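You operate a simulated robot arm through the tools that you are given. There is no shell and no other tool.

You are at the controls of a simulated robot arm. One attempt, no reset.

JOB
Pack the job card's two reels from the teal tray in the tall carton and shut it.

It is judged by the outcome, as a careful person would: the job done as asked, and still so three seconds after it is handed in. It fails if anything else is knocked over, pushed out of place, dropped, spilled or broken.

ROBOT AND FRAMES
A 7-joint arm with a two-finger parallel gripper, fixed in place. Base frame: the origin is at the foot of the arm, x ahead of it, y to its left, z up; the work surface is at about z = 0.85. Readings come in m, degrees, newtons and seconds.
With the tool pointing down near the work surface it reaches from about 0.3 to 0.7 m from the base axis. Its first joint turns from -66.0 to 66.0 degrees. Payload 1.57 kg.
The tool frame sits at the grasp point between the pads (the TCP): z along the fingers, y along the line on which they close. The tips reach 0.03 m beyond it. The gripper opens to 0.11 m. The fingers are 0.024 m wide and 0.012 m thick; the gripper's body (0.048 by 0.112 m) begins 0.078 m behind the TCP.
Orientation is told as [roll, pitch, yaw] about the base's x, y, z axes, in that order, counted from this pose: with the fingers straight down and closing along the base's y, the tool's x points along the base's -x, its y along +y and its z along -z.

CONTROLS
- The arm moves only by the tool servo_tool. Its argument "increments" is a list of rows, each an object of numbers (a shift or turn left out is 0, a gripper value left out holds the last): "dx", "dy", "dz": the shift along the tool's x, y, z in m; "ax", "ay", "az": the turn, a rotation vector about the tool's x, y, z in degrees; "hand": the finger opening in m, from 0 to 0.11. In form: [{"dx": .., "dy": .., "dz": .., "ax": .., "ay": .., "az": .., "hand": ..}, ...]. A call has 1 to 20 rows; each row shifts and turns the commanded pose from where the row before left it, along the tool's axes as they then stand. Each row takes 0.2 s and may step no farther than 0.05 m and 8.6 degrees from the row before; otherwise, or with a gripper value out of range, the whole call is refused. Where a pose cannot be reached the arm comes as near as it can. A force on the tool above 60 N (or 10 N above the force at the start of the call, whichever is more), or a blocked arm, ends the call early, and 0.2 s more pass. The fingers move at their own pace (about 0.108 m/s each) and stop on an object; they squeeze with about 25 N. The grip force told is the motor's: it shows also when the fingers shut on nothing. Time passes only in rows, and 0.2 s behind the last, so rows that do not move let the fingers close. It gives the time, the measured TCP pose, the force on the tool (base axes), the opening and the grip force at its end, in the units of the frame above (readings bear some noise), with the torque about the TCP (base axes, N m) and any sound that the robot's microphone picked up.
- Cameras (640 x 400 px; columns grow to the right, rows downward): "scene" is fixed at [0.1591, -0.3883, 1.397]; the picture's right is [0.82, -0.58, 0.00], its down [-0.36, -0.51, -0.78] and it looks along [0.45, 0.64, -0.63] (base axes); focal length 255 px, centre (320, 200). "wrist" rides on the gripper at [0.07, 0.016, -0.141] in the tool frame; the picture's right is [-0.23, 0.97, 0.00], its down [-0.86, -0.20, -0.48] and it looks along [-0.47, -0.11, 0.88] (tool axes); focal length 222 px, centre (320, 200).
- camera(camera): a new picture of that camera. No time passes.
- pixel_to_xyz(camera, pixels): for up to 12 pixels [column, row] of the newest picture of that camera ("zoom" is the newest enlarged one), the place [x, y, z] in the base frame of the surface seen there, good to about 0.002 m. No time passes.
- enlarge(camera, box): a new picture of the part [left, top, right, bottom] of that camera's present view, enlarged. No time passes.
- job_done(): hands the job in; it is judged then, once.

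Unless the task says otherwise, let go and move clear before handing in.

The tools are called after "Call:" as name(argument=value, ...) on one line, values as JSON. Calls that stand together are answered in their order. servo_tool: Moves the arm, as the interface text tells. Its arguments: {"type":"object","properties":{"increments":{"type":"array"}},"required":["increments"]} The other tools are called the same way: camera (camera) takes a picture; pixel_to_xyz (camera, pixels) gives the place of the surface under pixels of a picture; enlarge (camera, box) takes an enlarged picture of a part of a camera's view; job_done () hands the job in.

At the start:

```text
t: 0.0
tcp_pos: [0.3555, -0.0534, 1.2383]
tcp_rot: [0.0, 0.0, 0.0]
ft_force: [-0.2, -0.7, -0.3]
moment: [0.02, -0.02, 0.04]
opening: 0.1102
grip_force: 0.1
```

scene: 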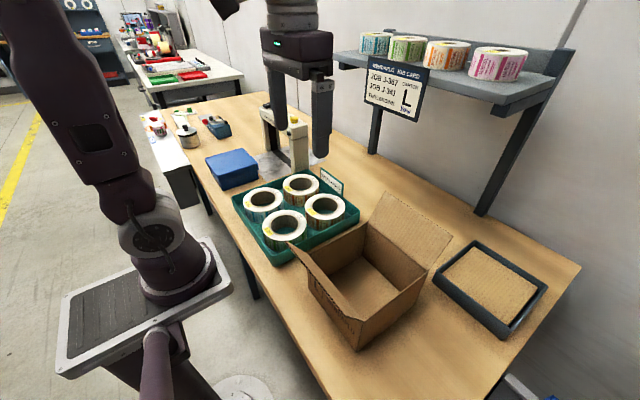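
wrist: 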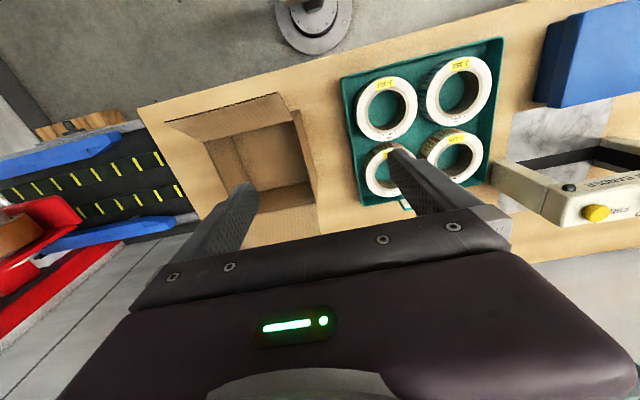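

The scene shows four reels in the teal tray (about 263,200 / 300,187 / 325,208 / 284,228), an open carton and a job card on the shelf at (393,97). I'll enlarge the card, the tray and the carton to read them.

Call:
enlarge(camera="scene", box=[355, 55, 440, 135])

Call:
enlarge(camera="scene", box=[225, 155, 365, 265])

Call:
enlarge(camera="wrist", box=[330, 30, 510, 220])

Call:
enlarge(camera="scene", box=[270, 180, 560, 360])

```text
5.00 times, centred on (398, 95) of scene
```

zoom: 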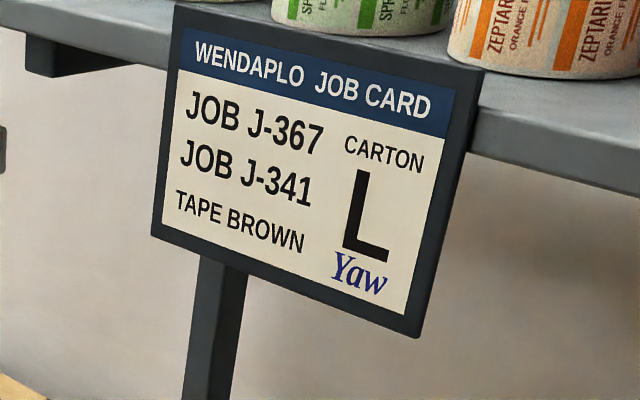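

```text
3.64 times, centred on (295, 210) of scene
```

zoom: 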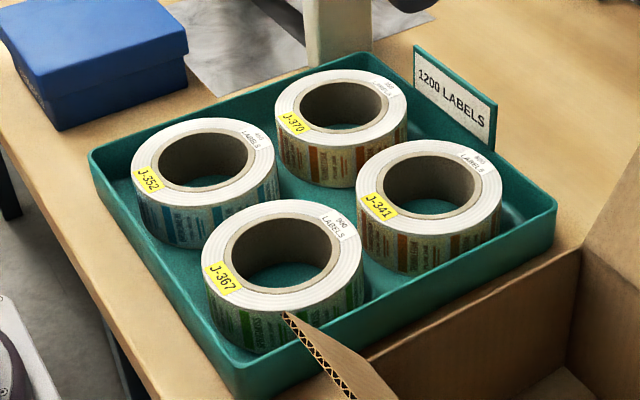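

```text
2.11 times, centred on (420, 125) of wrist
```

zoom: 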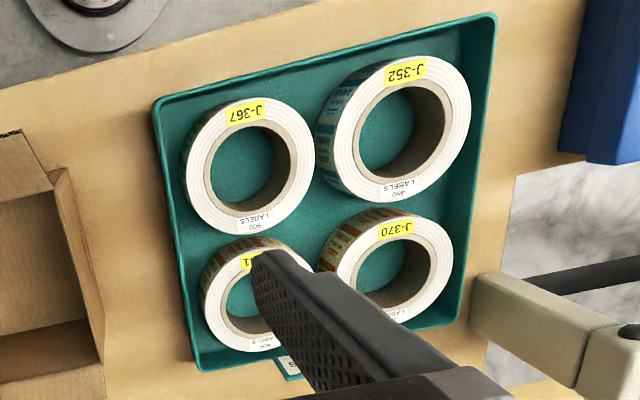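

```text
2.21 times, centred on (415, 270) of scene
```

zoom: 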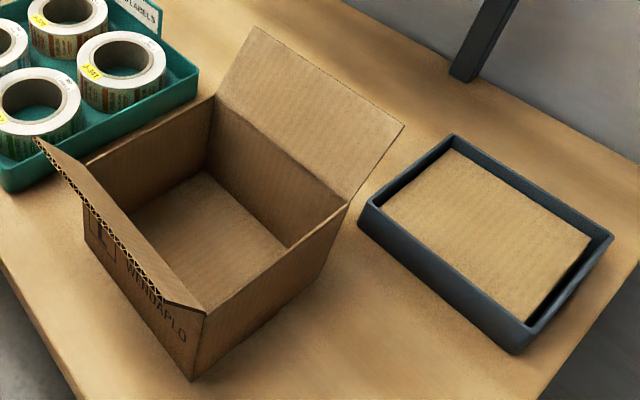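

Card reads J-367 and J-341, carton L; both reels are on the carton side of the tray. Next I measure reels, tray and carton geometry.

Call:
pixel_to_xyz(camera="zoom", pixels=[[205, 307], [45, 145], [165, 300], [403, 125], [345, 205], [250, 28], [215, 95], [200, 215], [190, 378], [85, 222], [280, 240], [285, 85]])

Call:
enlarge(camera="scene", box=[225, 155, 365, 265])

```text
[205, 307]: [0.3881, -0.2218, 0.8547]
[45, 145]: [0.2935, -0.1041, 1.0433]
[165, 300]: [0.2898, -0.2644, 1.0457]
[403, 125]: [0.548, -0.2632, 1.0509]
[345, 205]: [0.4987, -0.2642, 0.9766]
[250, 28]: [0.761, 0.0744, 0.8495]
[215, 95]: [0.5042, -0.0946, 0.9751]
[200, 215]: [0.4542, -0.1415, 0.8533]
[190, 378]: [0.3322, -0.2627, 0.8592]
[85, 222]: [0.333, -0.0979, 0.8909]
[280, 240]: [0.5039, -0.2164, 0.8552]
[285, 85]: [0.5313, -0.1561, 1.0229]
```

```text
3.64 times, centred on (295, 210) of scene
```

zoom: 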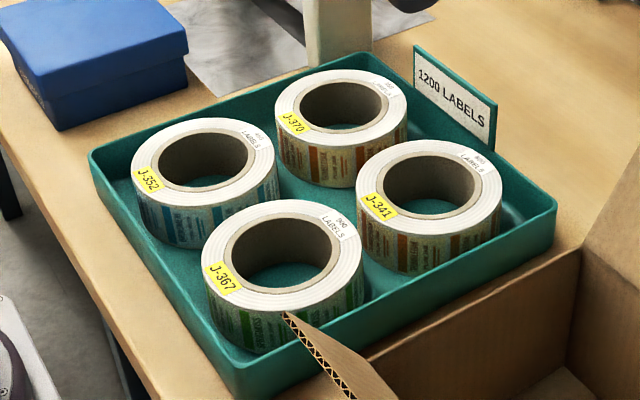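

Call:
pixel_to_xyz(camera="zoom", pixels=[[208, 283], [358, 235], [243, 238], [323, 285], [282, 203], [270, 308], [364, 205], [499, 180], [428, 143], [440, 214], [290, 265], [440, 205]])

Call:
enlarge(camera="wrist", box=[150, 60, 350, 240])

```text
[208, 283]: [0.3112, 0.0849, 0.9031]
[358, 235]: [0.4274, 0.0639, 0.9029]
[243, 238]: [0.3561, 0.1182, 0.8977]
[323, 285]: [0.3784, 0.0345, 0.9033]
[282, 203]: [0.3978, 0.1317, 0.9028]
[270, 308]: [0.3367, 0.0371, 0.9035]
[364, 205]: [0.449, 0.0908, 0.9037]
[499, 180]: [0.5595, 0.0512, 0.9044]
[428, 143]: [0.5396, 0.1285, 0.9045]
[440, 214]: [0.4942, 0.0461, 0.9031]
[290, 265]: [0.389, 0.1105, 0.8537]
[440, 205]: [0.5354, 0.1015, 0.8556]
```

```text
2.22 times, centred on (250, 150) of wrist
```

zoom: 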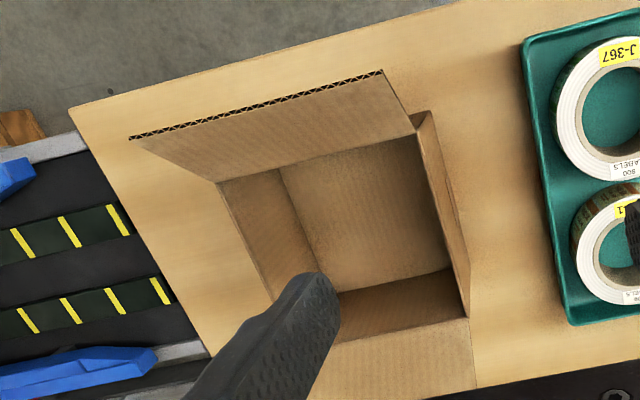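

Reels are about 0.114 m across and 0.05 m high (too wide to straddle), so I'll grip the ring wall. I need hole sizes, gaps and the tray rim; measuring from the wrist view.

Call:
enlarge(camera="wrist", box=[330, 30, 510, 220])

Call:
pixel_to_xyz(camera="zoom", pixels=[[188, 170], [315, 155], [245, 98], [262, 232], [204, 168], [300, 150], [160, 160], [190, 340], [320, 150], [469, 110], [280, 242], [240, 125]])

Call:
pixel_to_xyz(camera="wrist", pixels=[[344, 80], [342, 90], [362, 203], [500, 40], [418, 100], [425, 98], [410, 135], [392, 143], [386, 105], [458, 85], [250, 125], [302, 110]])

```text
2.11 times, centred on (420, 125) of wrist
```

zoom: 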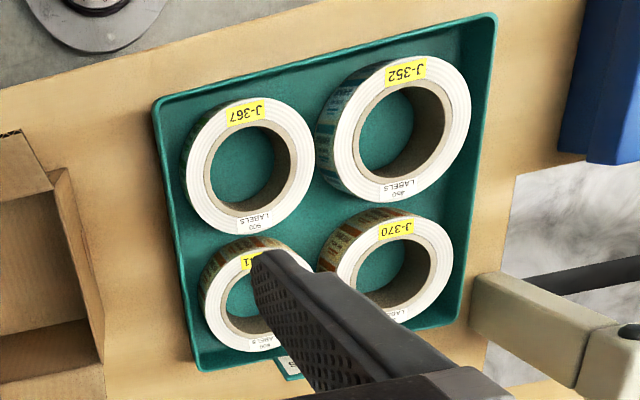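

```text
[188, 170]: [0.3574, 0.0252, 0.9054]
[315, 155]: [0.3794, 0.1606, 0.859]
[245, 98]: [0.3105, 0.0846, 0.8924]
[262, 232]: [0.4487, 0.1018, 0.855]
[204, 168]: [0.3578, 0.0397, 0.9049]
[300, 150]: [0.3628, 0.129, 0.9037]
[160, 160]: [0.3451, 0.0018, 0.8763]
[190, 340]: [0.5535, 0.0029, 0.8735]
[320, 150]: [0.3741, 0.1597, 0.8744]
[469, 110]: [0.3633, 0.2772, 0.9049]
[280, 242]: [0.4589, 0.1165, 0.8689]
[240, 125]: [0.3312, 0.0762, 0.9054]
```

```text
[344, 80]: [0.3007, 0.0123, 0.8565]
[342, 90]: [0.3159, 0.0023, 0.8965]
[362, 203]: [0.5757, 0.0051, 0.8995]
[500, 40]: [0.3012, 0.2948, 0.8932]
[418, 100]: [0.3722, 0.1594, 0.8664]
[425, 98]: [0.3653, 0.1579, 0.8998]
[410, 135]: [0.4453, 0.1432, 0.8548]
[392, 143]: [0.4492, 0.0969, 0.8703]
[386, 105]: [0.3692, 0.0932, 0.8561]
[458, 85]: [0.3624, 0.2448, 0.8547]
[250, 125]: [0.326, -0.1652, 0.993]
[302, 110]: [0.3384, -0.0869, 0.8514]
```

The tray gaps are about 0.02 m to walls and neighbours but wide toward the tray's middle, so I'll grip diagonally with the outer finger in the central gap. First I move over the tray for a clean wrist view.

Call:
servo_tool(increments=[{"dy": 0.04, "dx": 0.01}, {"dy": 0.05, "dx": 0.02}, {"dy": 0.05, "dx": 0.02}, {"dy": 0.02}, {}])

Call:
camera(camera="wrist")

```text
refused: row 2 steps farther than a row can; nothing moved
```

```text
taken
```

wrist: 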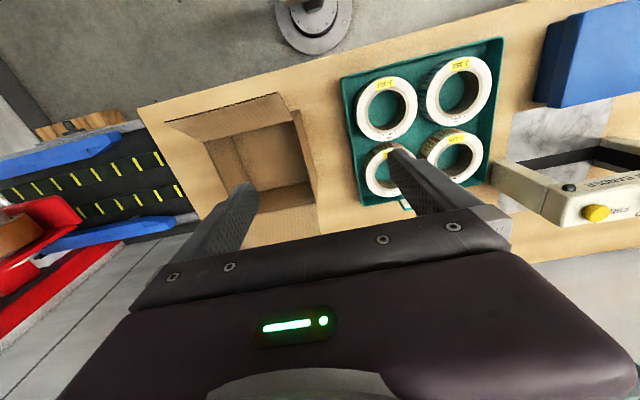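

The call was refused because one row stepped beyond 0.05 m, and the view is unchanged. I retry with smaller rows.

Call:
servo_tool(increments=[{"dy": 0.04, "dx": 0.01}, {"dy": 0.04, "dx": 0.01}, {"dy": 0.04, "dx": 0.01}, {"dy": 0.03}, {}])

Call:
camera(camera="wrist")

```text
t: 1.2
tcp_pos: [0.3244, 0.0976, 1.2402]
tcp_rot: [0.0, 0.0, 0.0]
ft_force: [0.5, 0.7, -0.1]
moment: [-0.01, 0.02, -0.03]
opening: 0.1101
grip_force: 0.0
```

```text
taken
```

wrist: 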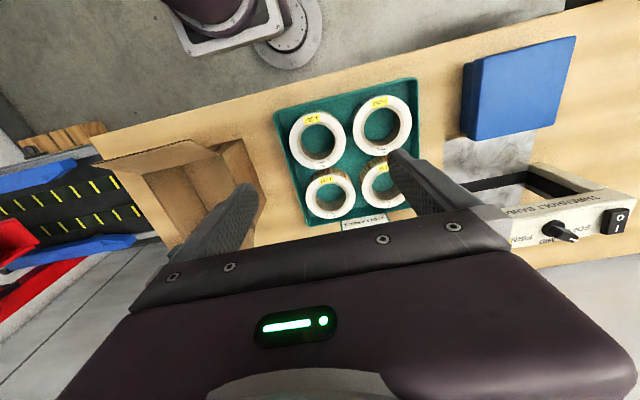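

Call:
enlarge(camera="wrist", box=[265, 70, 425, 235])

```text
2.42 times, centred on (345, 152) of wrist
```

zoom: 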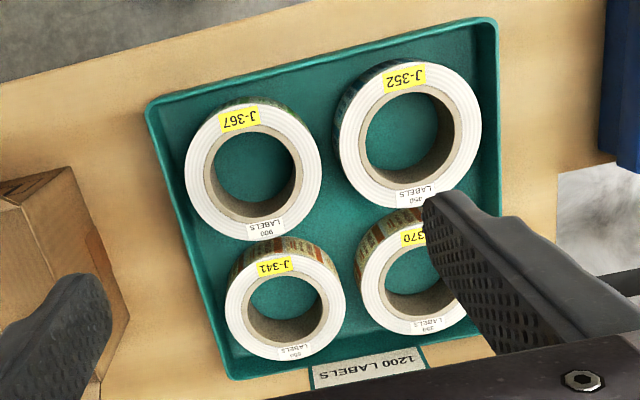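

Call:
pixel_to_xyz(camera="zoom", pixels=[[189, 175], [319, 168], [248, 106], [258, 238], [200, 130], [308, 215], [205, 222], [300, 122], [206, 174], [295, 165], [252, 128], [255, 222]])

Call:
pixel_to_xyz(camera="zoom", pixels=[[229, 302], [344, 300], [280, 257], [288, 357], [245, 338], [330, 338], [245, 268], [325, 265], [243, 302], [326, 300], [260, 205], [353, 130]])

```text
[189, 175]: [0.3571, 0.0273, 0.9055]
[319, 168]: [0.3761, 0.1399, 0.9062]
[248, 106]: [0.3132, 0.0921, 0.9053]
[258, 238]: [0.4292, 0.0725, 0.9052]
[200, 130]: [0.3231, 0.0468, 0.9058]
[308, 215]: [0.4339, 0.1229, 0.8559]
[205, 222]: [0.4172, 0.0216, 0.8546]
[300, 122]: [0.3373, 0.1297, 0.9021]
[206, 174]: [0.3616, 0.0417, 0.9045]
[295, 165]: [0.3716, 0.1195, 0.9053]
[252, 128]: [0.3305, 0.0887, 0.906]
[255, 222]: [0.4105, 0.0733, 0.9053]
```

```text
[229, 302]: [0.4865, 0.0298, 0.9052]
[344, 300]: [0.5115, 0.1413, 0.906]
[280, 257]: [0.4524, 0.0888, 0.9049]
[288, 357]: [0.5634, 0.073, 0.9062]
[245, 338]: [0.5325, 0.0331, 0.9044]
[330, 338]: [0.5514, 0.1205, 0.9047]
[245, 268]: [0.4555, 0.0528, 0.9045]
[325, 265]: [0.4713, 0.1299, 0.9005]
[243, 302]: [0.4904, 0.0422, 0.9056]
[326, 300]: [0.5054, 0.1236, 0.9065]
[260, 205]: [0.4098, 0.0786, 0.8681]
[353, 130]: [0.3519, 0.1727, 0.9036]
```

From the ring edges, J-367's centre is about (0.371, 0.083) and J-341's about (0.5065, 0.084), with outer radius 0.0575 and hole radius 0.04. I move over J-367's inward wall at (0.405, 0.117), yaw −45°, and descend partway.

Call:
servo_tool(increments=[{"dx": -0.04, "dy": 0.0095, "hand": 0.056}, {"dx": -0.041, "dy": 0.0097}, {"az": 7.5}, {"az": 7.5}, {"az": 7.5}, {"az": 7.5}, {"az": 7.5}, {"az": 7.5}, {"dz": 0.045}, {"dz": 0.045}, {"dz": 0.045}, {"dz": 0.045}, {"dz": 0.045}, {}])

Call:
camera(camera="wrist")

Call:
camera(camera="scene")

```text
t: 4.2
tcp_pos: [0.4054, 0.1119, 1.0108]
tcp_rot: [0.1, 0.0, -45.0]
ft_force: [-0.1, 0.2, 0.1]
moment: [0.01, 0.0, -0.01]
opening: 0.0562
grip_force: 0.1
```

```text
taken
```

wrist: 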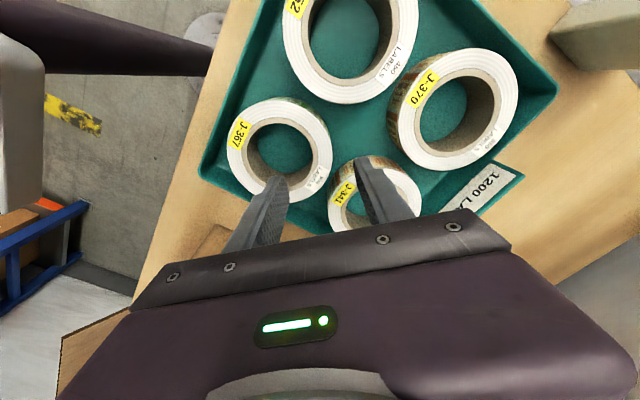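

```text
taken
```

scene: 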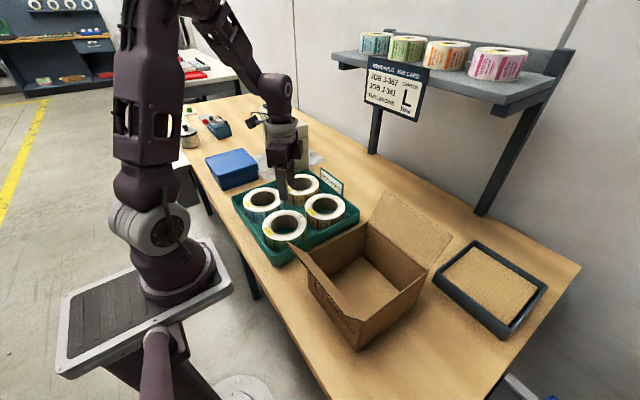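

The pose reads y 0.1119, about 5 mm short of where I aimed. I read it again before descending.

Call:
servo_tool(increments=[{}, {}])

Call:
enlarge(camera="scene", box=[225, 130, 365, 260])

```text
t: 4.8
tcp_pos: [0.4059, 0.1131, 1.0123]
tcp_rot: [0.1, 0.0, -45.0]
ft_force: [-0.2, 0.5, 0.3]
moment: [0.0, -0.01, -0.02]
opening: 0.0558
grip_force: 0.1
```

```text
3.08 times, centred on (295, 195) of scene
```

zoom: 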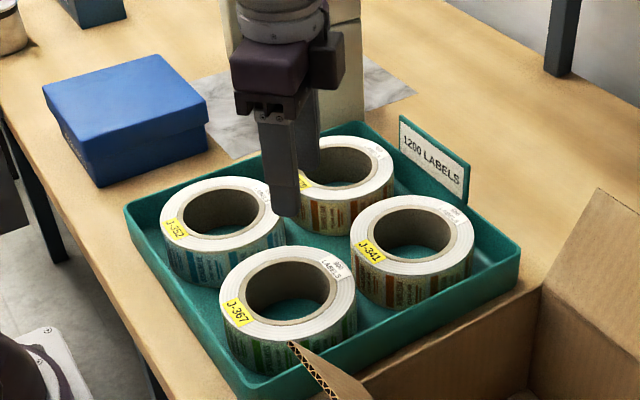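

The tool is nearly aligned, with the finger gap straddling J-367's inward wall. I correct by 4 mm and descend to just above the reel, then check.

Call:
servo_tool(increments=[{"dx": 0.0028, "dy": 0.0028}, {"dz": 0.03}, {"dz": 0.03}, {}])

Call:
camera(camera="wrist")

Call:
enlarge(camera="scene", box=[225, 150, 365, 260])

```text
t: 5.8
tcp_pos: [0.4061, 0.1195, 0.9513]
tcp_rot: [0.0, 0.0, -44.9]
ft_force: [0.6, -0.1, 0.1]
moment: [-0.01, 0.01, 0.0]
opening: 0.056
grip_force: 0.1
```

```text
taken
```

wrist: 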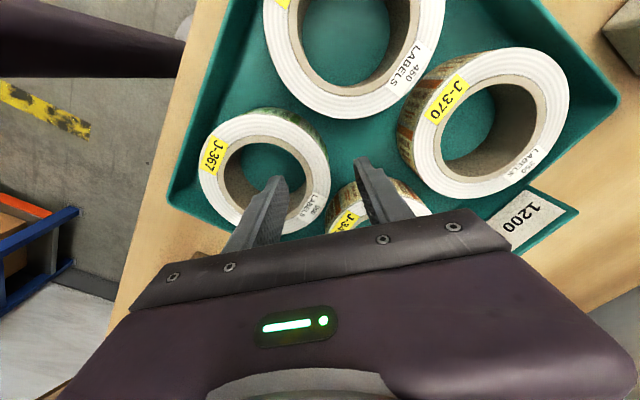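

```text
3.64 times, centred on (295, 205) of scene
```

zoom: 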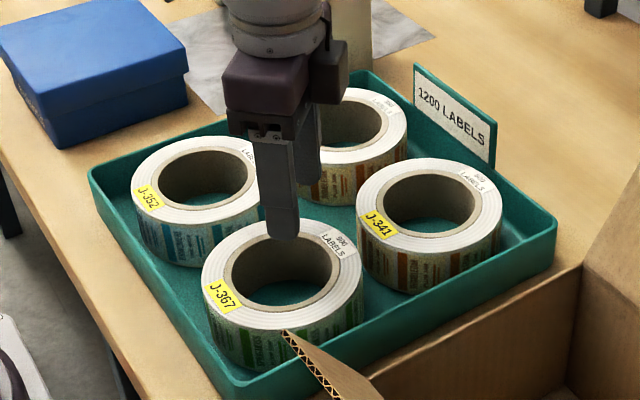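

The tips hang over J-367's hole and the central gap. I descend to TCP z ≈ 0.905 and close gently on the wall.

Call:
servo_tool(increments=[{"dz": 0.023}, {"dz": 0.023}, {}])

Call:
camera(camera="wrist")

Call:
enlarge(camera="scene", box=[225, 150, 365, 260])

```text
t: 6.6
tcp_pos: [0.4052, 0.1214, 0.9055]
tcp_rot: [0.1, 0.0, -45.0]
ft_force: [0.8, 0.0, -0.8]
moment: [-0.01, 0.01, 0.0]
opening: 0.0558
grip_force: 0.0
```

```text
taken
```

wrist: 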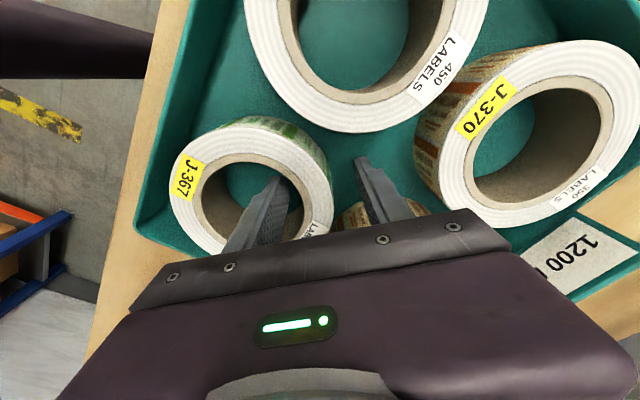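

```text
3.64 times, centred on (295, 205) of scene
```

zoom: 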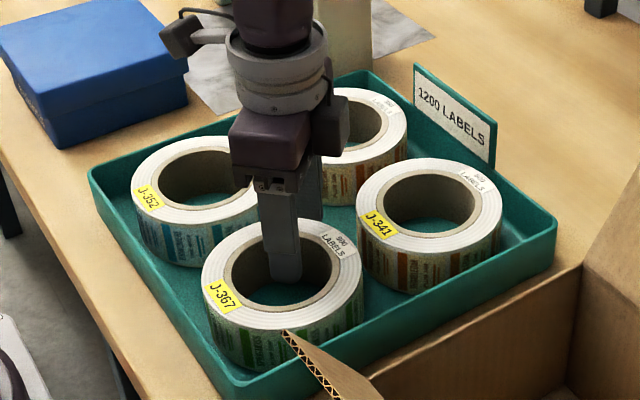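

Both fingers straddle the wall without touching (force near zero). I close now.

Call:
servo_tool(increments=[{"hand": 0.03}, {"hand": 0.022}, {"hand": 0.0}, {}, {}])

Call:
enlarge(camera="scene", box=[225, 150, 365, 260])

```text
t: 7.8
tcp_pos: [0.4056, 0.1208, 0.9069]
tcp_rot: [-0.1, 0.1, -45.0]
ft_force: [1.2, 0.2, -0.3]
moment: [0.11, -0.13, 0.01]
opening: 0.0251
grip_force: 24.3
```

```text
3.64 times, centred on (295, 205) of scene
```

zoom: 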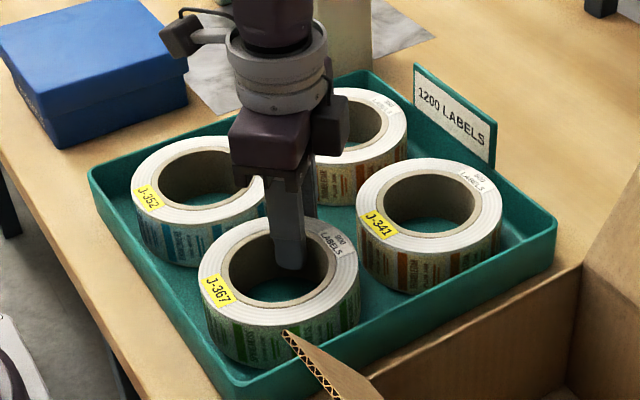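

The grip stopped at 0.025 m with 24 N, so the wall is held. I lift a little and check.

Call:
servo_tool(increments=[{"dz": -0.01}, {"dz": -0.02}, {"dz": -0.03}, {"dz": -0.03}, {}])

Call:
enlarge(camera="scene", box=[205, 90, 385, 260])

Call:
camera(camera="wrist")

```text
t: 9.0
tcp_pos: [0.4066, 0.1208, 0.997]
tcp_rot: [0.0, -0.1, -45.1]
ft_force: [-0.1, 0.9, 0.4]
moment: [-0.01, 0.03, 0.03]
opening: 0.0002
grip_force: 21.0
```

```text
2.35 times, centred on (295, 175) of scene
```

zoom: 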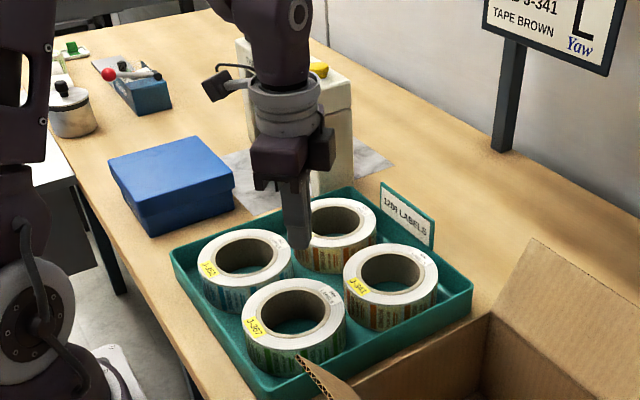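

```text
taken
```

wrist: 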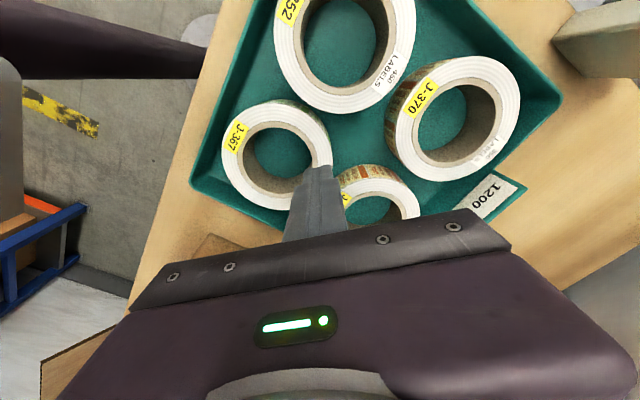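

The reel slipped out: the opening is 0.0002 and J-367 (zoom 293,310) is still sitting in the tray. I'll open and grip much deeper, with tips just above the tray floor.

Call:
servo_tool(increments=[{"hand": 0.056}, {}, {"dz": 0.02}, {"dz": 0.02}, {}])

Call:
enlarge(camera="scene", box=[225, 150, 365, 260])

Call:
camera(camera="wrist")

```text
t: 10.2
tcp_pos: [0.4055, 0.1207, 0.9562]
tcp_rot: [0.0, 0.1, -45.0]
ft_force: [-0.1, 0.1, 0.3]
moment: [-0.02, -0.01, -0.03]
opening: 0.0559
grip_force: 0.0
```

```text
3.64 times, centred on (295, 205) of scene
```

zoom: 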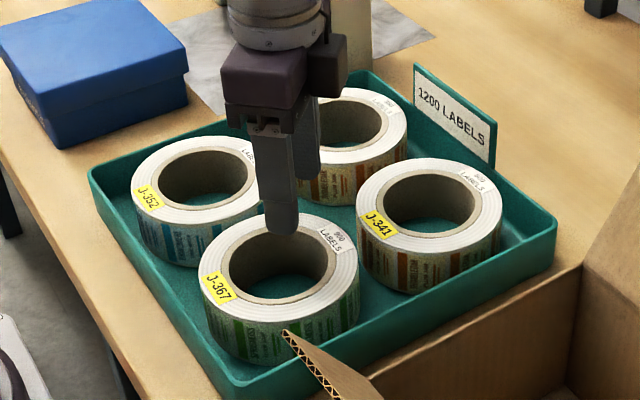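

```text
taken
```

wrist: 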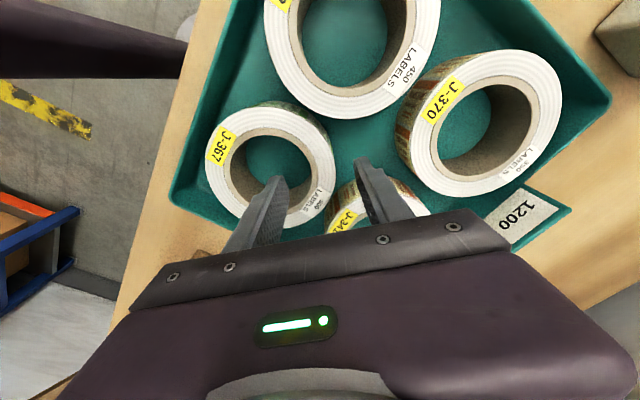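

Call:
pixel_to_xyz(camera="zoom", pixels=[[204, 290], [355, 255], [325, 224], [240, 318], [222, 245], [340, 300], [230, 275], [335, 270], [308, 220], [270, 325]])

```text
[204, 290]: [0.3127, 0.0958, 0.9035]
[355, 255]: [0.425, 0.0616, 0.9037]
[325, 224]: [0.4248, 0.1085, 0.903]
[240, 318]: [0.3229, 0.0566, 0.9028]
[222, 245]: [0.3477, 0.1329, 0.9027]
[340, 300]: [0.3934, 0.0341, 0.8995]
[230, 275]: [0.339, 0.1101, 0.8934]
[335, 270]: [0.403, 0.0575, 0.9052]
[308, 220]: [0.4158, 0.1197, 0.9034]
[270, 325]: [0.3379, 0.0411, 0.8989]
```

J-367 is still centred at about (0.3705, 0.084), so the TCP at (0.4055, 0.1207) suits. I descend until the tips are about 4 mm above the tray floor, then close.

Call:
servo_tool(increments=[{"dz": 0.025}, {"dz": 0.025}, {"dz": 0.015}, {}, {"hand": 0.03}, {"hand": 0.02}, {"hand": 0.0}, {}, {}, {}])

Call:
enlarge(camera="scene", box=[225, 150, 365, 260])

```text
t: 12.4
tcp_pos: [0.4065, 0.1191, 0.8933]
tcp_rot: [-0.1, 0.0, -45.0]
ft_force: [-0.5, -0.6, -3.5]
moment: [0.13, -0.1, -0.01]
opening: 0.0242
grip_force: 25.1
```

```text
3.64 times, centred on (295, 205) of scene
```

zoom: 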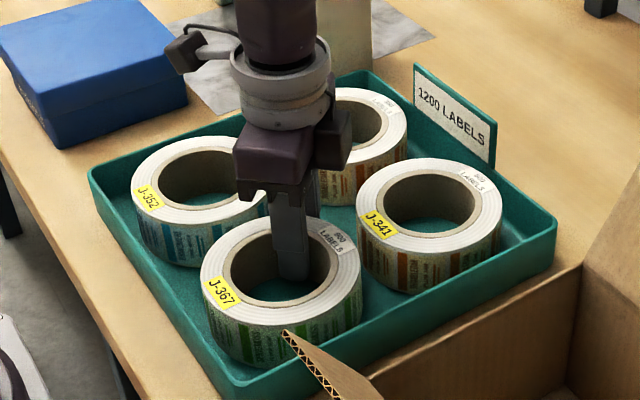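

Gripped at 0.024 m with 25 N. I lift in small steps, watching force and opening.

Call:
servo_tool(increments=[{"dz": -0.002}, {"dz": -0.003}, {"dz": -0.004}, {"dz": -0.004}, {}])

Call:
enlarge(camera="scene", box=[225, 150, 365, 260])

```text
t: 13.6
tcp_pos: [0.4056, 0.1209, 0.9053]
tcp_rot: [0.0, -0.1, -44.9]
ft_force: [0.0, 0.3, -2.7]
moment: [0.08, -0.12, -0.05]
opening: 0.0243
grip_force: 25.5
```

```text
3.64 times, centred on (295, 205) of scene
```

zoom: 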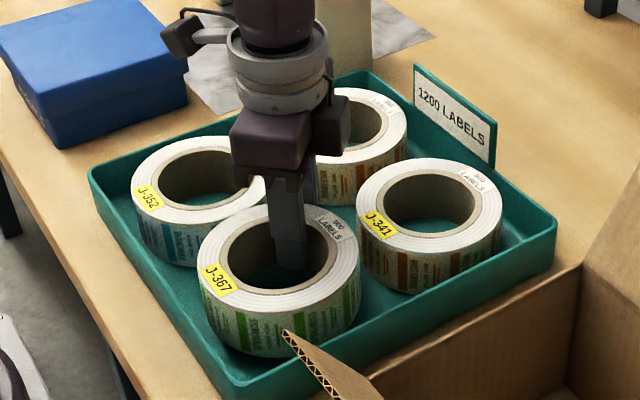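

The reel is rising with the fingers (Fz −2.7 N, opening steady at 0.0243). I continue lifting gently.

Call:
servo_tool(increments=[{"dz": -0.005}, {"dz": -0.007}, {"dz": -0.01}, {"dz": -0.012}, {"dz": -0.012}, {"dz": -0.012}, {"dz": -0.01}, {"dz": -0.006}, {}])

Call:
enlarge(camera="scene", box=[205, 90, 385, 260])

Call:
camera(camera="wrist")

```text
t: 15.6
tcp_pos: [0.4064, 0.1208, 0.9787]
tcp_rot: [0.1, 0.0, -45.0]
ft_force: [-0.1, 0.9, -3.5]
moment: [0.09, -0.12, -0.02]
opening: 0.0244
grip_force: 25.0
```

```text
2.35 times, centred on (295, 175) of scene
```

zoom: 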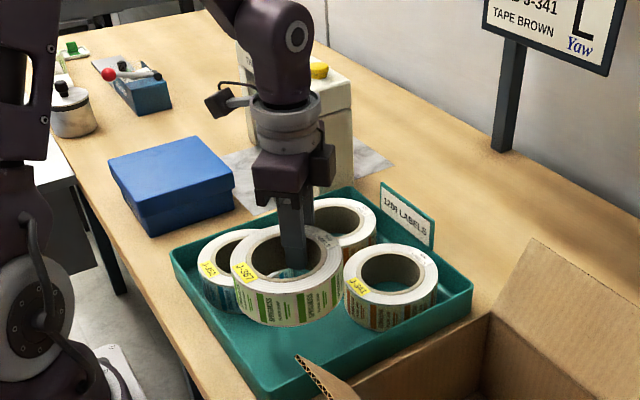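

```text
taken
```

wrist: 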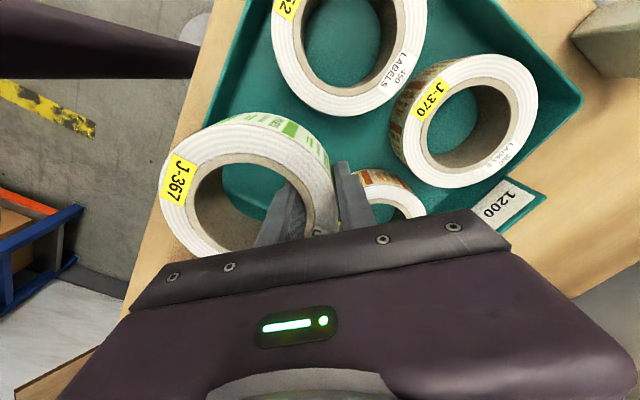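

J-367 is held level (Fz −3.5 N, opening 0.0244). I raise it above the flap tips (z ≈ 1.05).

Call:
servo_tool(increments=[{"dz": -0.006}, {"dz": -0.012}, {"dz": -0.018}, {"dz": -0.02}, {"dz": -0.02}, {"dz": -0.02}, {"dz": -0.015}, {"dz": -0.008}, {"dz": -0.003}, {}])

Call:
servo_tool(increments=[{"dx": -0.0066, "dy": -0.0054}, {"dx": -0.0132, "dy": -0.0108}, {"dx": -0.0176, "dy": -0.0144}, {"dx": -0.0198, "dy": -0.0162}, {"dx": -0.0198, "dy": -0.0162}, {"dx": -0.0198, "dy": -0.0162}, {"dx": -0.0198, "dy": -0.0162}, {"dx": -0.0198, "dy": -0.0162}, {"dx": -0.0198, "dy": -0.0162}, {"dx": -0.0198, "dy": -0.0162}, {"dx": -0.0176, "dy": -0.0144}, {"dx": -0.0132, "dy": -0.0108}, {"dx": -0.0088, "dy": -0.0072}, {"dx": -0.0044, "dy": -0.0036}, {}, {}])

Call:
camera(camera="scene")

Call:
camera(camera="wrist")

```text
t: 17.8
tcp_pos: [0.4058, 0.1218, 1.1003]
tcp_rot: [-0.1, 0.0, -44.9]
ft_force: [-0.7, -0.6, -2.8]
moment: [0.12, -0.11, 0.01]
opening: 0.0246
grip_force: 25.2
```

```text
t: 21.2
tcp_pos: [0.4341, -0.1611, 1.1005]
tcp_rot: [0.0, 0.1, -44.9]
ft_force: [0.7, 0.5, -3.2]
moment: [0.1, -0.12, 0.04]
opening: 0.0243
grip_force: 25.2
```

```text
taken
```

scene: 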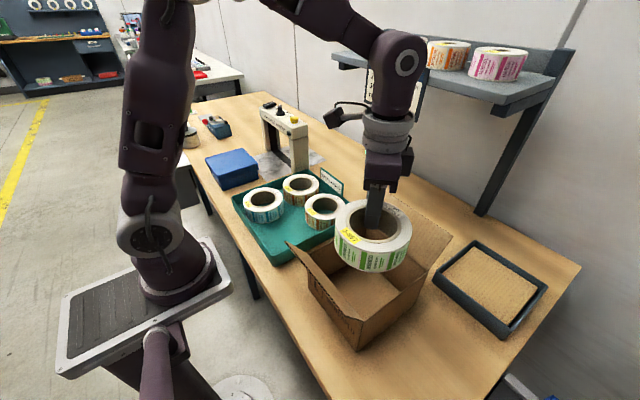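

```text
taken
```

wrist: 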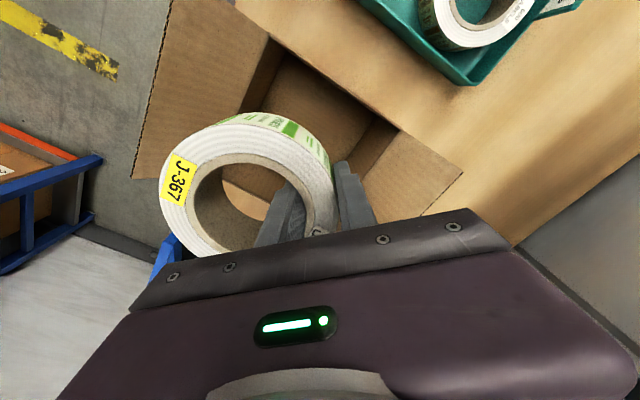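

Reel is over the carton. I measure the reel rim and carton rim edges to check alignment before lowering.

Call:
enlarge(camera="scene", box=[280, 180, 460, 355])

Call:
pixel_to_xyz(camera="wrist", pixels=[[165, 205], [200, 145], [250, 124], [300, 140], [195, 250], [195, 200], [275, 42], [395, 130], [330, 82], [390, 135], [290, 40], [335, 205]])

```text
2.29 times, centred on (370, 268) of scene
```

zoom: 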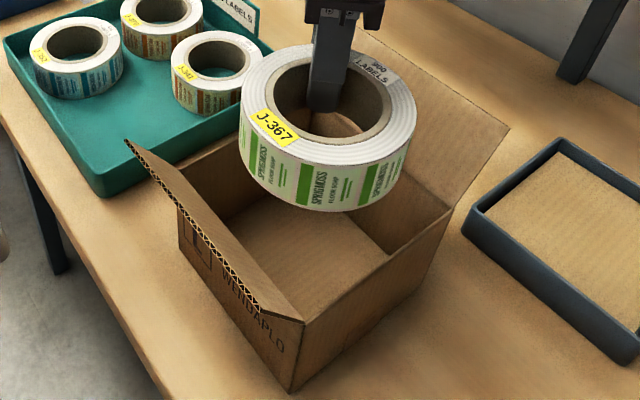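

```text
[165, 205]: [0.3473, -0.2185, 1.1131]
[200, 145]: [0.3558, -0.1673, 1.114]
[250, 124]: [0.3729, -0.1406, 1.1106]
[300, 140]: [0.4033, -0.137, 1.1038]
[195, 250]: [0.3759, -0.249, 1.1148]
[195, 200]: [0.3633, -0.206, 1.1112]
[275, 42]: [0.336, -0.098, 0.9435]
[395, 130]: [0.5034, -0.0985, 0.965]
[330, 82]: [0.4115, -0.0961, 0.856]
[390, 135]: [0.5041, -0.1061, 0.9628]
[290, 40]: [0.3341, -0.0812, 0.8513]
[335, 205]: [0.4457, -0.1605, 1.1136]
```

The reel's centre is at about (0.402, −0.198), which leaves about 5 mm or more clearance on every side. I lower it partway into the carton and check.

Call:
servo_tool(increments=[{"dz": 0.008}, {"dz": 0.015}, {"dz": 0.018}, {"dz": 0.018}, {"dz": 0.018}, {"dz": 0.018}, {"dz": 0.018}, {"dz": 0.015}, {"dz": 0.012}, {}, {}])

Call:
enlarge(camera="scene", box=[280, 180, 460, 355])

Call:
camera(camera="wrist")

```text
t: 23.6
tcp_pos: [0.4341, -0.1615, 0.9608]
tcp_rot: [0.0, 0.1, -45.0]
ft_force: [1.2, 0.0, -2.4]
moment: [0.13, -0.1, 0.0]
opening: 0.0241
grip_force: 25.0
```

```text
2.29 times, centred on (370, 268) of scene
```

zoom: 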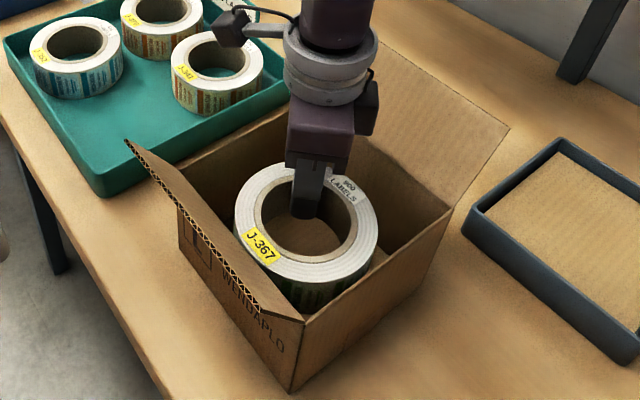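

```text
taken
```

wrist: 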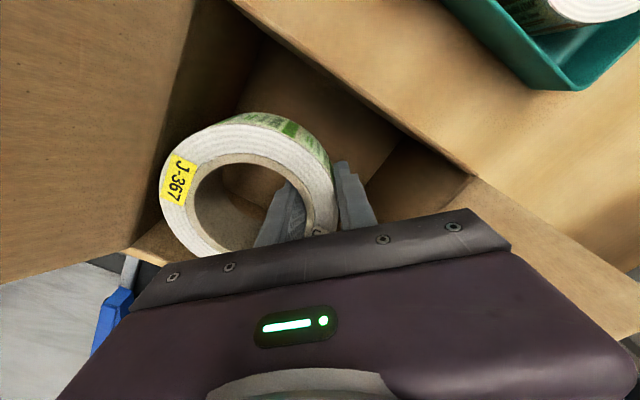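

The reel has entered between the walls without contact. I lower it the rest of the way in small steps until it lands.

Call:
servo_tool(increments=[{"dz": 0.012}, {"dz": 0.014}, {"dz": 0.014}, {"dz": 0.01}, {"dz": 0.008}, {"dz": 0.004}, {}, {}])

Call:
enlarge(camera="scene", box=[280, 180, 460, 355])

Call:
camera(camera="wrist")

```text
t: 25.4
tcp_pos: [0.4338, -0.161, 0.8991]
tcp_rot: [0.0, 0.1, -45.0]
ft_force: [0.7, 0.2, -3.0]
moment: [0.1, -0.11, 0.05]
opening: 0.0242
grip_force: 24.5
```

```text
2.29 times, centred on (370, 268) of scene
```

zoom: 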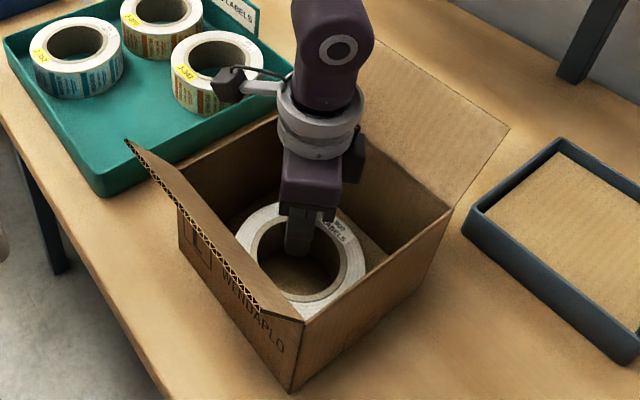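

```text
taken
```

wrist: 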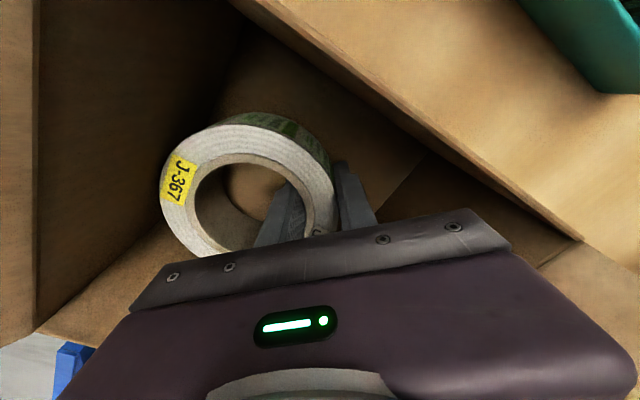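

Still hanging free with about 3 N of weight, and roughly 6 mm remain. I lower in 2 mm steps.

Call:
servo_tool(increments=[{"dz": 0.002}, {"dz": 0.002}, {}])

Call:
servo_tool(increments=[{"dz": 0.0015}, {"dz": 0.0015}, {}])

```text
t: 26.2
tcp_pos: [0.4351, -0.1614, 0.8941]
tcp_rot: [0.0, 0.0, -45.0]
ft_force: [0.2, 0.4, -3.9]
moment: [0.09, -0.09, 0.0]
opening: 0.0242
grip_force: 25.9
```

```text
t: 27.0
tcp_pos: [0.4357, -0.1615, 0.8911]
tcp_rot: [0.0, 0.0, -45.0]
ft_force: [-0.2, -0.3, -2.4]
moment: [0.14, -0.12, -0.01]
opening: 0.0243
grip_force: 25.2
```

Call:
servo_tool(increments=[{"dz": 0.0015}, {}])

Call:
servo_tool(increments=[{"dz": 0.0015}, {}])

Call:
enlarge(camera="scene", box=[280, 180, 460, 355])

```text
t: 27.6
tcp_pos: [0.4348, -0.1617, 0.8907]
tcp_rot: [0.0, -0.1, -45.1]
ft_force: [-0.5, 1.7, 24.2]
moment: [-0.12, 0.31, -0.2]
opening: 0.0244
grip_force: 25.2
```

```text
t: 28.2
tcp_pos: [0.4349, -0.1604, 0.8891]
tcp_rot: [0.0, -0.1, -44.9]
ft_force: [2.3, -1.7, 25.1]
moment: [-0.19, 0.23, -0.24]
opening: 0.0246
grip_force: 24.6
```

```text
2.29 times, centred on (370, 268) of scene
```

zoom: 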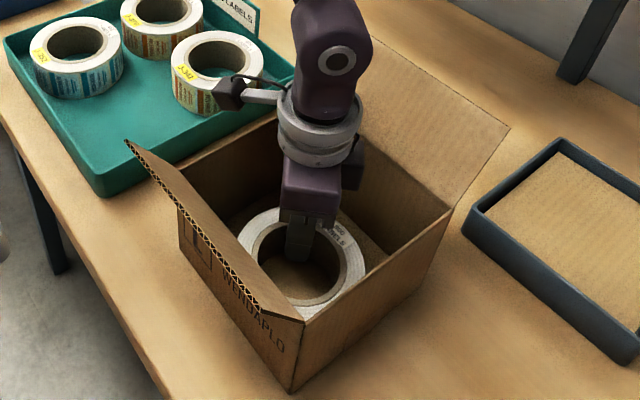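

Contact: Fz jumped to +25 N, so the reel rests on the carton floor. I ease up slightly, open a little, and withdraw straight up.

Call:
servo_tool(increments=[{"dz": -0.001}, {"hand": 0.034}, {"hand": 0.042}, {}, {}])

Call:
servo_tool(increments=[{"dz": -0.01}, {"dz": -0.02}, {"dz": -0.03}, {"dz": -0.04}, {"dz": -0.04}, {"dz": -0.04}, {"dz": -0.03}, {}])

Call:
enlarge(camera="scene", box=[280, 180, 460, 355])

Call:
camera(camera="wrist")

```text
t: 29.4
tcp_pos: [0.4353, -0.1613, 0.8894]
tcp_rot: [0.0, 0.0, -45.0]
ft_force: [-0.2, 0.1, 0.3]
moment: [-0.03, 0.0, -0.01]
opening: 0.0421
grip_force: 0.1
```

```text
t: 31.2
tcp_pos: [0.4338, -0.1627, 1.0991]
tcp_rot: [0.0, 0.0, -45.1]
ft_force: [-0.5, -0.6, -0.2]
moment: [0.0, -0.02, 0.02]
opening: 0.0417
grip_force: 0.0
```

```text
2.29 times, centred on (370, 268) of scene
```

zoom: 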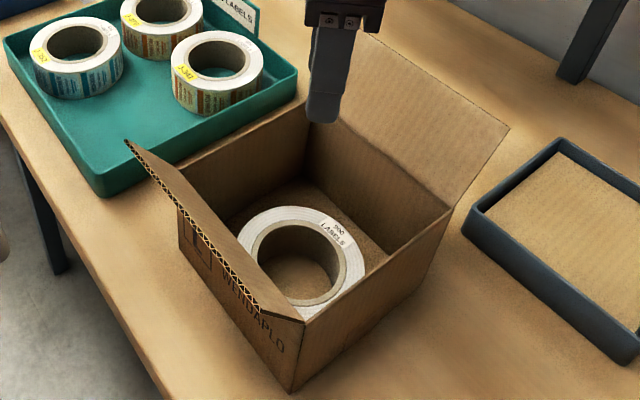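

```text
taken
```

wrist: 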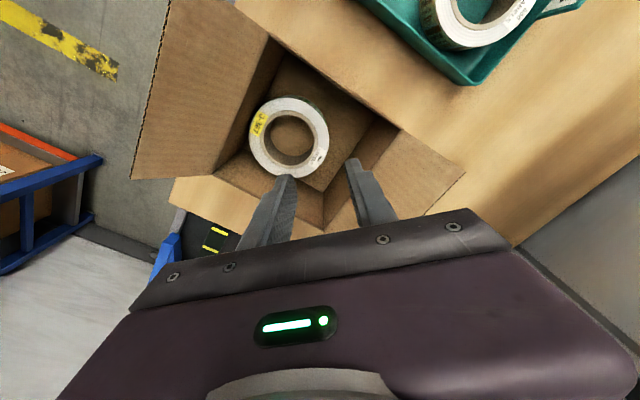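

J-367 lies flat in the carton. I measure it and re-measure J-341 for the second pick.

Call:
pixel_to_xyz(camera="wrist", pixels=[[251, 140], [327, 140], [290, 100], [290, 177], [262, 165], [315, 110], [225, 205], [270, 45], [392, 135]])

Call:
enlarge(camera="scene", box=[225, 150, 365, 260])

Call:
pixel_to_xyz(camera="zoom", pixels=[[360, 210], [499, 195], [428, 163], [430, 248], [375, 180], [485, 230], [375, 236], [480, 172], [388, 200], [470, 205]])

```text
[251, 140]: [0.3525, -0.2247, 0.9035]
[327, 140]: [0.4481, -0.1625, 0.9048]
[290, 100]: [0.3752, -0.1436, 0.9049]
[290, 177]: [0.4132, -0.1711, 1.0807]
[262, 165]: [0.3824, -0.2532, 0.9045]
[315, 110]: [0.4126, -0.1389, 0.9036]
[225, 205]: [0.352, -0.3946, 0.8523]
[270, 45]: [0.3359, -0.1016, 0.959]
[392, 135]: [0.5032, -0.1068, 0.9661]
```

```text
3.64 times, centred on (295, 205) of scene
```

zoom: 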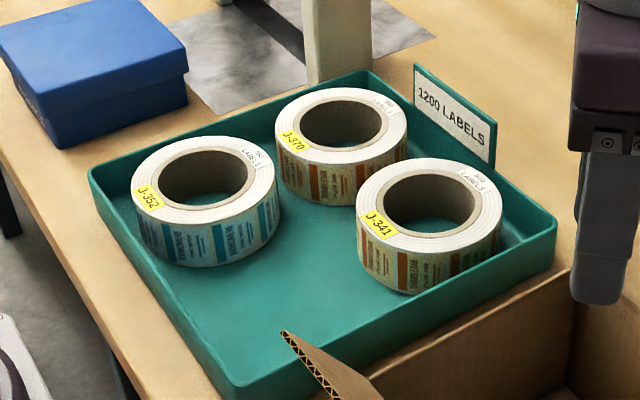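

```text
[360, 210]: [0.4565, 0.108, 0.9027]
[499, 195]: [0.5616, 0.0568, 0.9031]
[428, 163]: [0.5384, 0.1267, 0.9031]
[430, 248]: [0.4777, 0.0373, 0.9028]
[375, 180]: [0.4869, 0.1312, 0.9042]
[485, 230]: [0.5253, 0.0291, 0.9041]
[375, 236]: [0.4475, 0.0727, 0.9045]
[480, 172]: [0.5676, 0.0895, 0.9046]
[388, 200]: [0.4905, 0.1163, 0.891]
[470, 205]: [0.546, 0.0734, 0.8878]
```

J-367 sits at about (0.400, −0.195) and J-341 at about (0.507, 0.0825), undisturbed. I turn to yaw +45° and move over J-341's inward (−x,+y) wall at (0.4725, 0.117).

Call:
servo_tool(increments=[{"dz": -0.03, "hand": 0.054}, {"az": -7.5}, {"az": -7.5}, {"az": -7.5}, {"az": -7.5}, {"az": -7.5}, {"az": -7.5}, {"az": -7.5}, {"az": -7.5}, {"az": -7.5}, {"az": -7.5}, {"az": -7.5}, {"az": -7.5}, {}])

Call:
servo_tool(increments=[{"dx": -0.0281, "dy": 0.0212}, {"dx": -0.0281, "dy": 0.0212}, {"dx": -0.0281, "dy": 0.0212}, {"dx": -0.0281, "dy": 0.0212}, {"dx": -0.0281, "dy": 0.0212}, {"dx": -0.0281, "dy": 0.0212}, {"dx": -0.0281, "dy": 0.0212}, {"dx": -0.0281, "dy": 0.0212}, {}, {}])

Call:
camera(camera="wrist")

Call:
camera(camera="scene")

```text
t: 34.2
tcp_pos: [0.4351, -0.162, 1.131]
tcp_rot: [0.0, 0.1, 45.3]
ft_force: [-0.7, 0.9, -0.4]
moment: [0.04, 0.0, -0.03]
opening: 0.0542
grip_force: 0.1
```

```text
t: 36.4
tcp_pos: [0.4735, 0.117, 1.1306]
tcp_rot: [0.0, 0.1, 45.1]
ft_force: [0.4, -0.2, 0.4]
moment: [-0.01, -0.01, 0.03]
opening: 0.0539
grip_force: 0.1
```

```text
taken
```

wrist: 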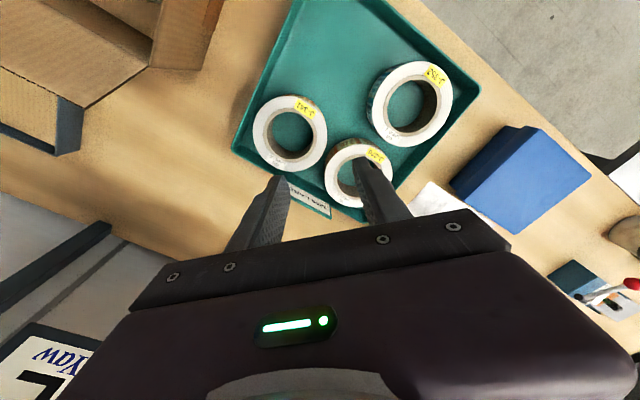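

```text
taken
```

scene: 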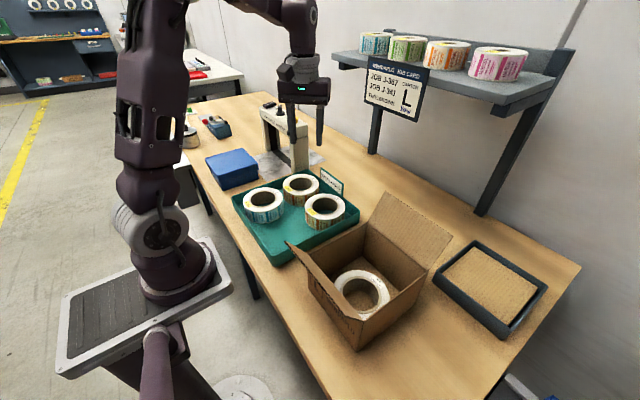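

Positioned at (0.4735, 0.117), yaw 45°. Before descending I check where the beige machine stands and compare it to the gripper.

Call:
pixel_to_xyz(camera="scene", pixels=[[272, 115], [304, 130], [300, 165], [265, 110], [303, 122]])

Call:
enlarge(camera="wrist", box=[230, 50, 470, 230])

Call:
pixel_to_xyz(camera="zoom", pixels=[[65, 225], [255, 225], [165, 125], [155, 320], [95, 155], [230, 300], [90, 290], [230, 155]])

```text
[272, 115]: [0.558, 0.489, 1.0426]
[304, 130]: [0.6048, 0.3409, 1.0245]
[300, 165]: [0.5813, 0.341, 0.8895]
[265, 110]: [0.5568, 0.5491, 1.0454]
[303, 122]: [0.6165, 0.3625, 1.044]
```

```text
2.22 times, centred on (350, 140) of wrist
```

zoom: 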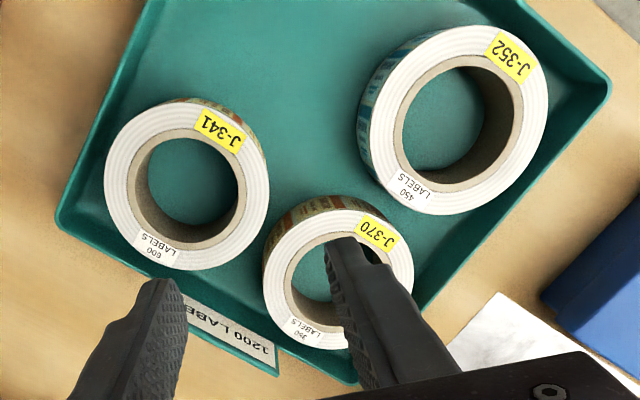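

```text
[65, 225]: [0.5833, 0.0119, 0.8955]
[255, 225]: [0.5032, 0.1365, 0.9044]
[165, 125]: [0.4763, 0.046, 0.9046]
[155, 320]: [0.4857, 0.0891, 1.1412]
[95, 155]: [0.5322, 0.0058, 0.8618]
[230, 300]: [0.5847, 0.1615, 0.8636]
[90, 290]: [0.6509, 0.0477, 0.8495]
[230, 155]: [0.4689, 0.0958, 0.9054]
```

The machine is well clear (y ≥ 0.34). One more fix of J-341's rim from this view.

Call:
pixel_to_xyz(camera="zoom", pixels=[[107, 190], [267, 192], [180, 105], [200, 268], [122, 135], [255, 235], [140, 245], [240, 130]])

```text
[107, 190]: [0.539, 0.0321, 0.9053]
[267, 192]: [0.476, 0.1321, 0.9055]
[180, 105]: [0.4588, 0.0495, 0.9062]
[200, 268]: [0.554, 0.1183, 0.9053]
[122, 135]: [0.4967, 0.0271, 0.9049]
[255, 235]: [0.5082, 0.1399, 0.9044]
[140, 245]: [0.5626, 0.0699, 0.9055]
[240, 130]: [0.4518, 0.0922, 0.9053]
```

J-341's centre is (0.507, 0.083), so alignment is good. I descend to just above the reel.

Call:
servo_tool(increments=[{"dz": 0.045}, {"dz": 0.045}, {"dz": 0.045}, {"dz": 0.04}, {}, {}])

Call:
camera(camera="wrist")

Call:
enlarge(camera="scene", box=[225, 130, 365, 260])

```text
t: 37.8
tcp_pos: [0.4741, 0.1169, 0.954]
tcp_rot: [0.0, 0.0, 45.0]
ft_force: [-0.6, -0.1, -0.2]
moment: [-0.01, 0.01, 0.0]
opening: 0.0542
grip_force: 0.2
```

```text
taken
```

wrist: 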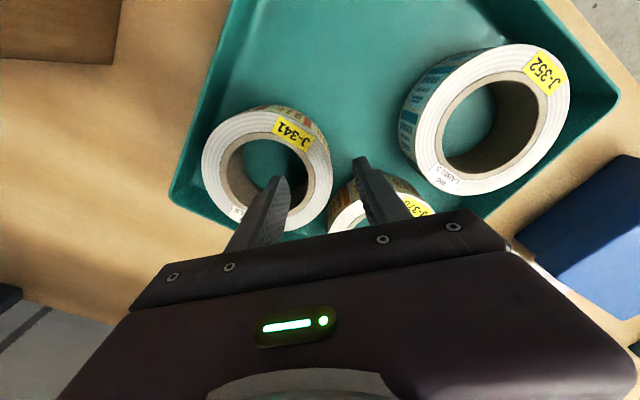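

```text
3.08 times, centred on (295, 195) of scene
```

zoom: 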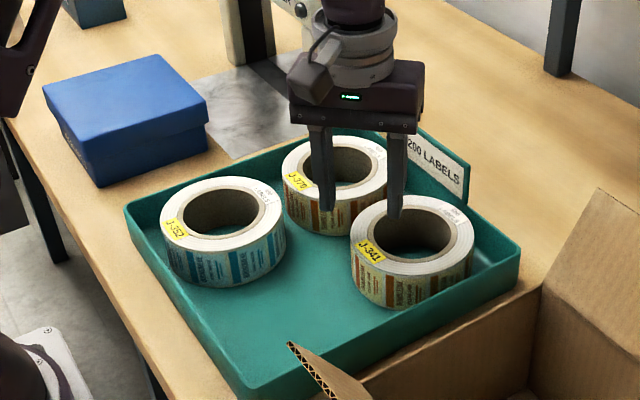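

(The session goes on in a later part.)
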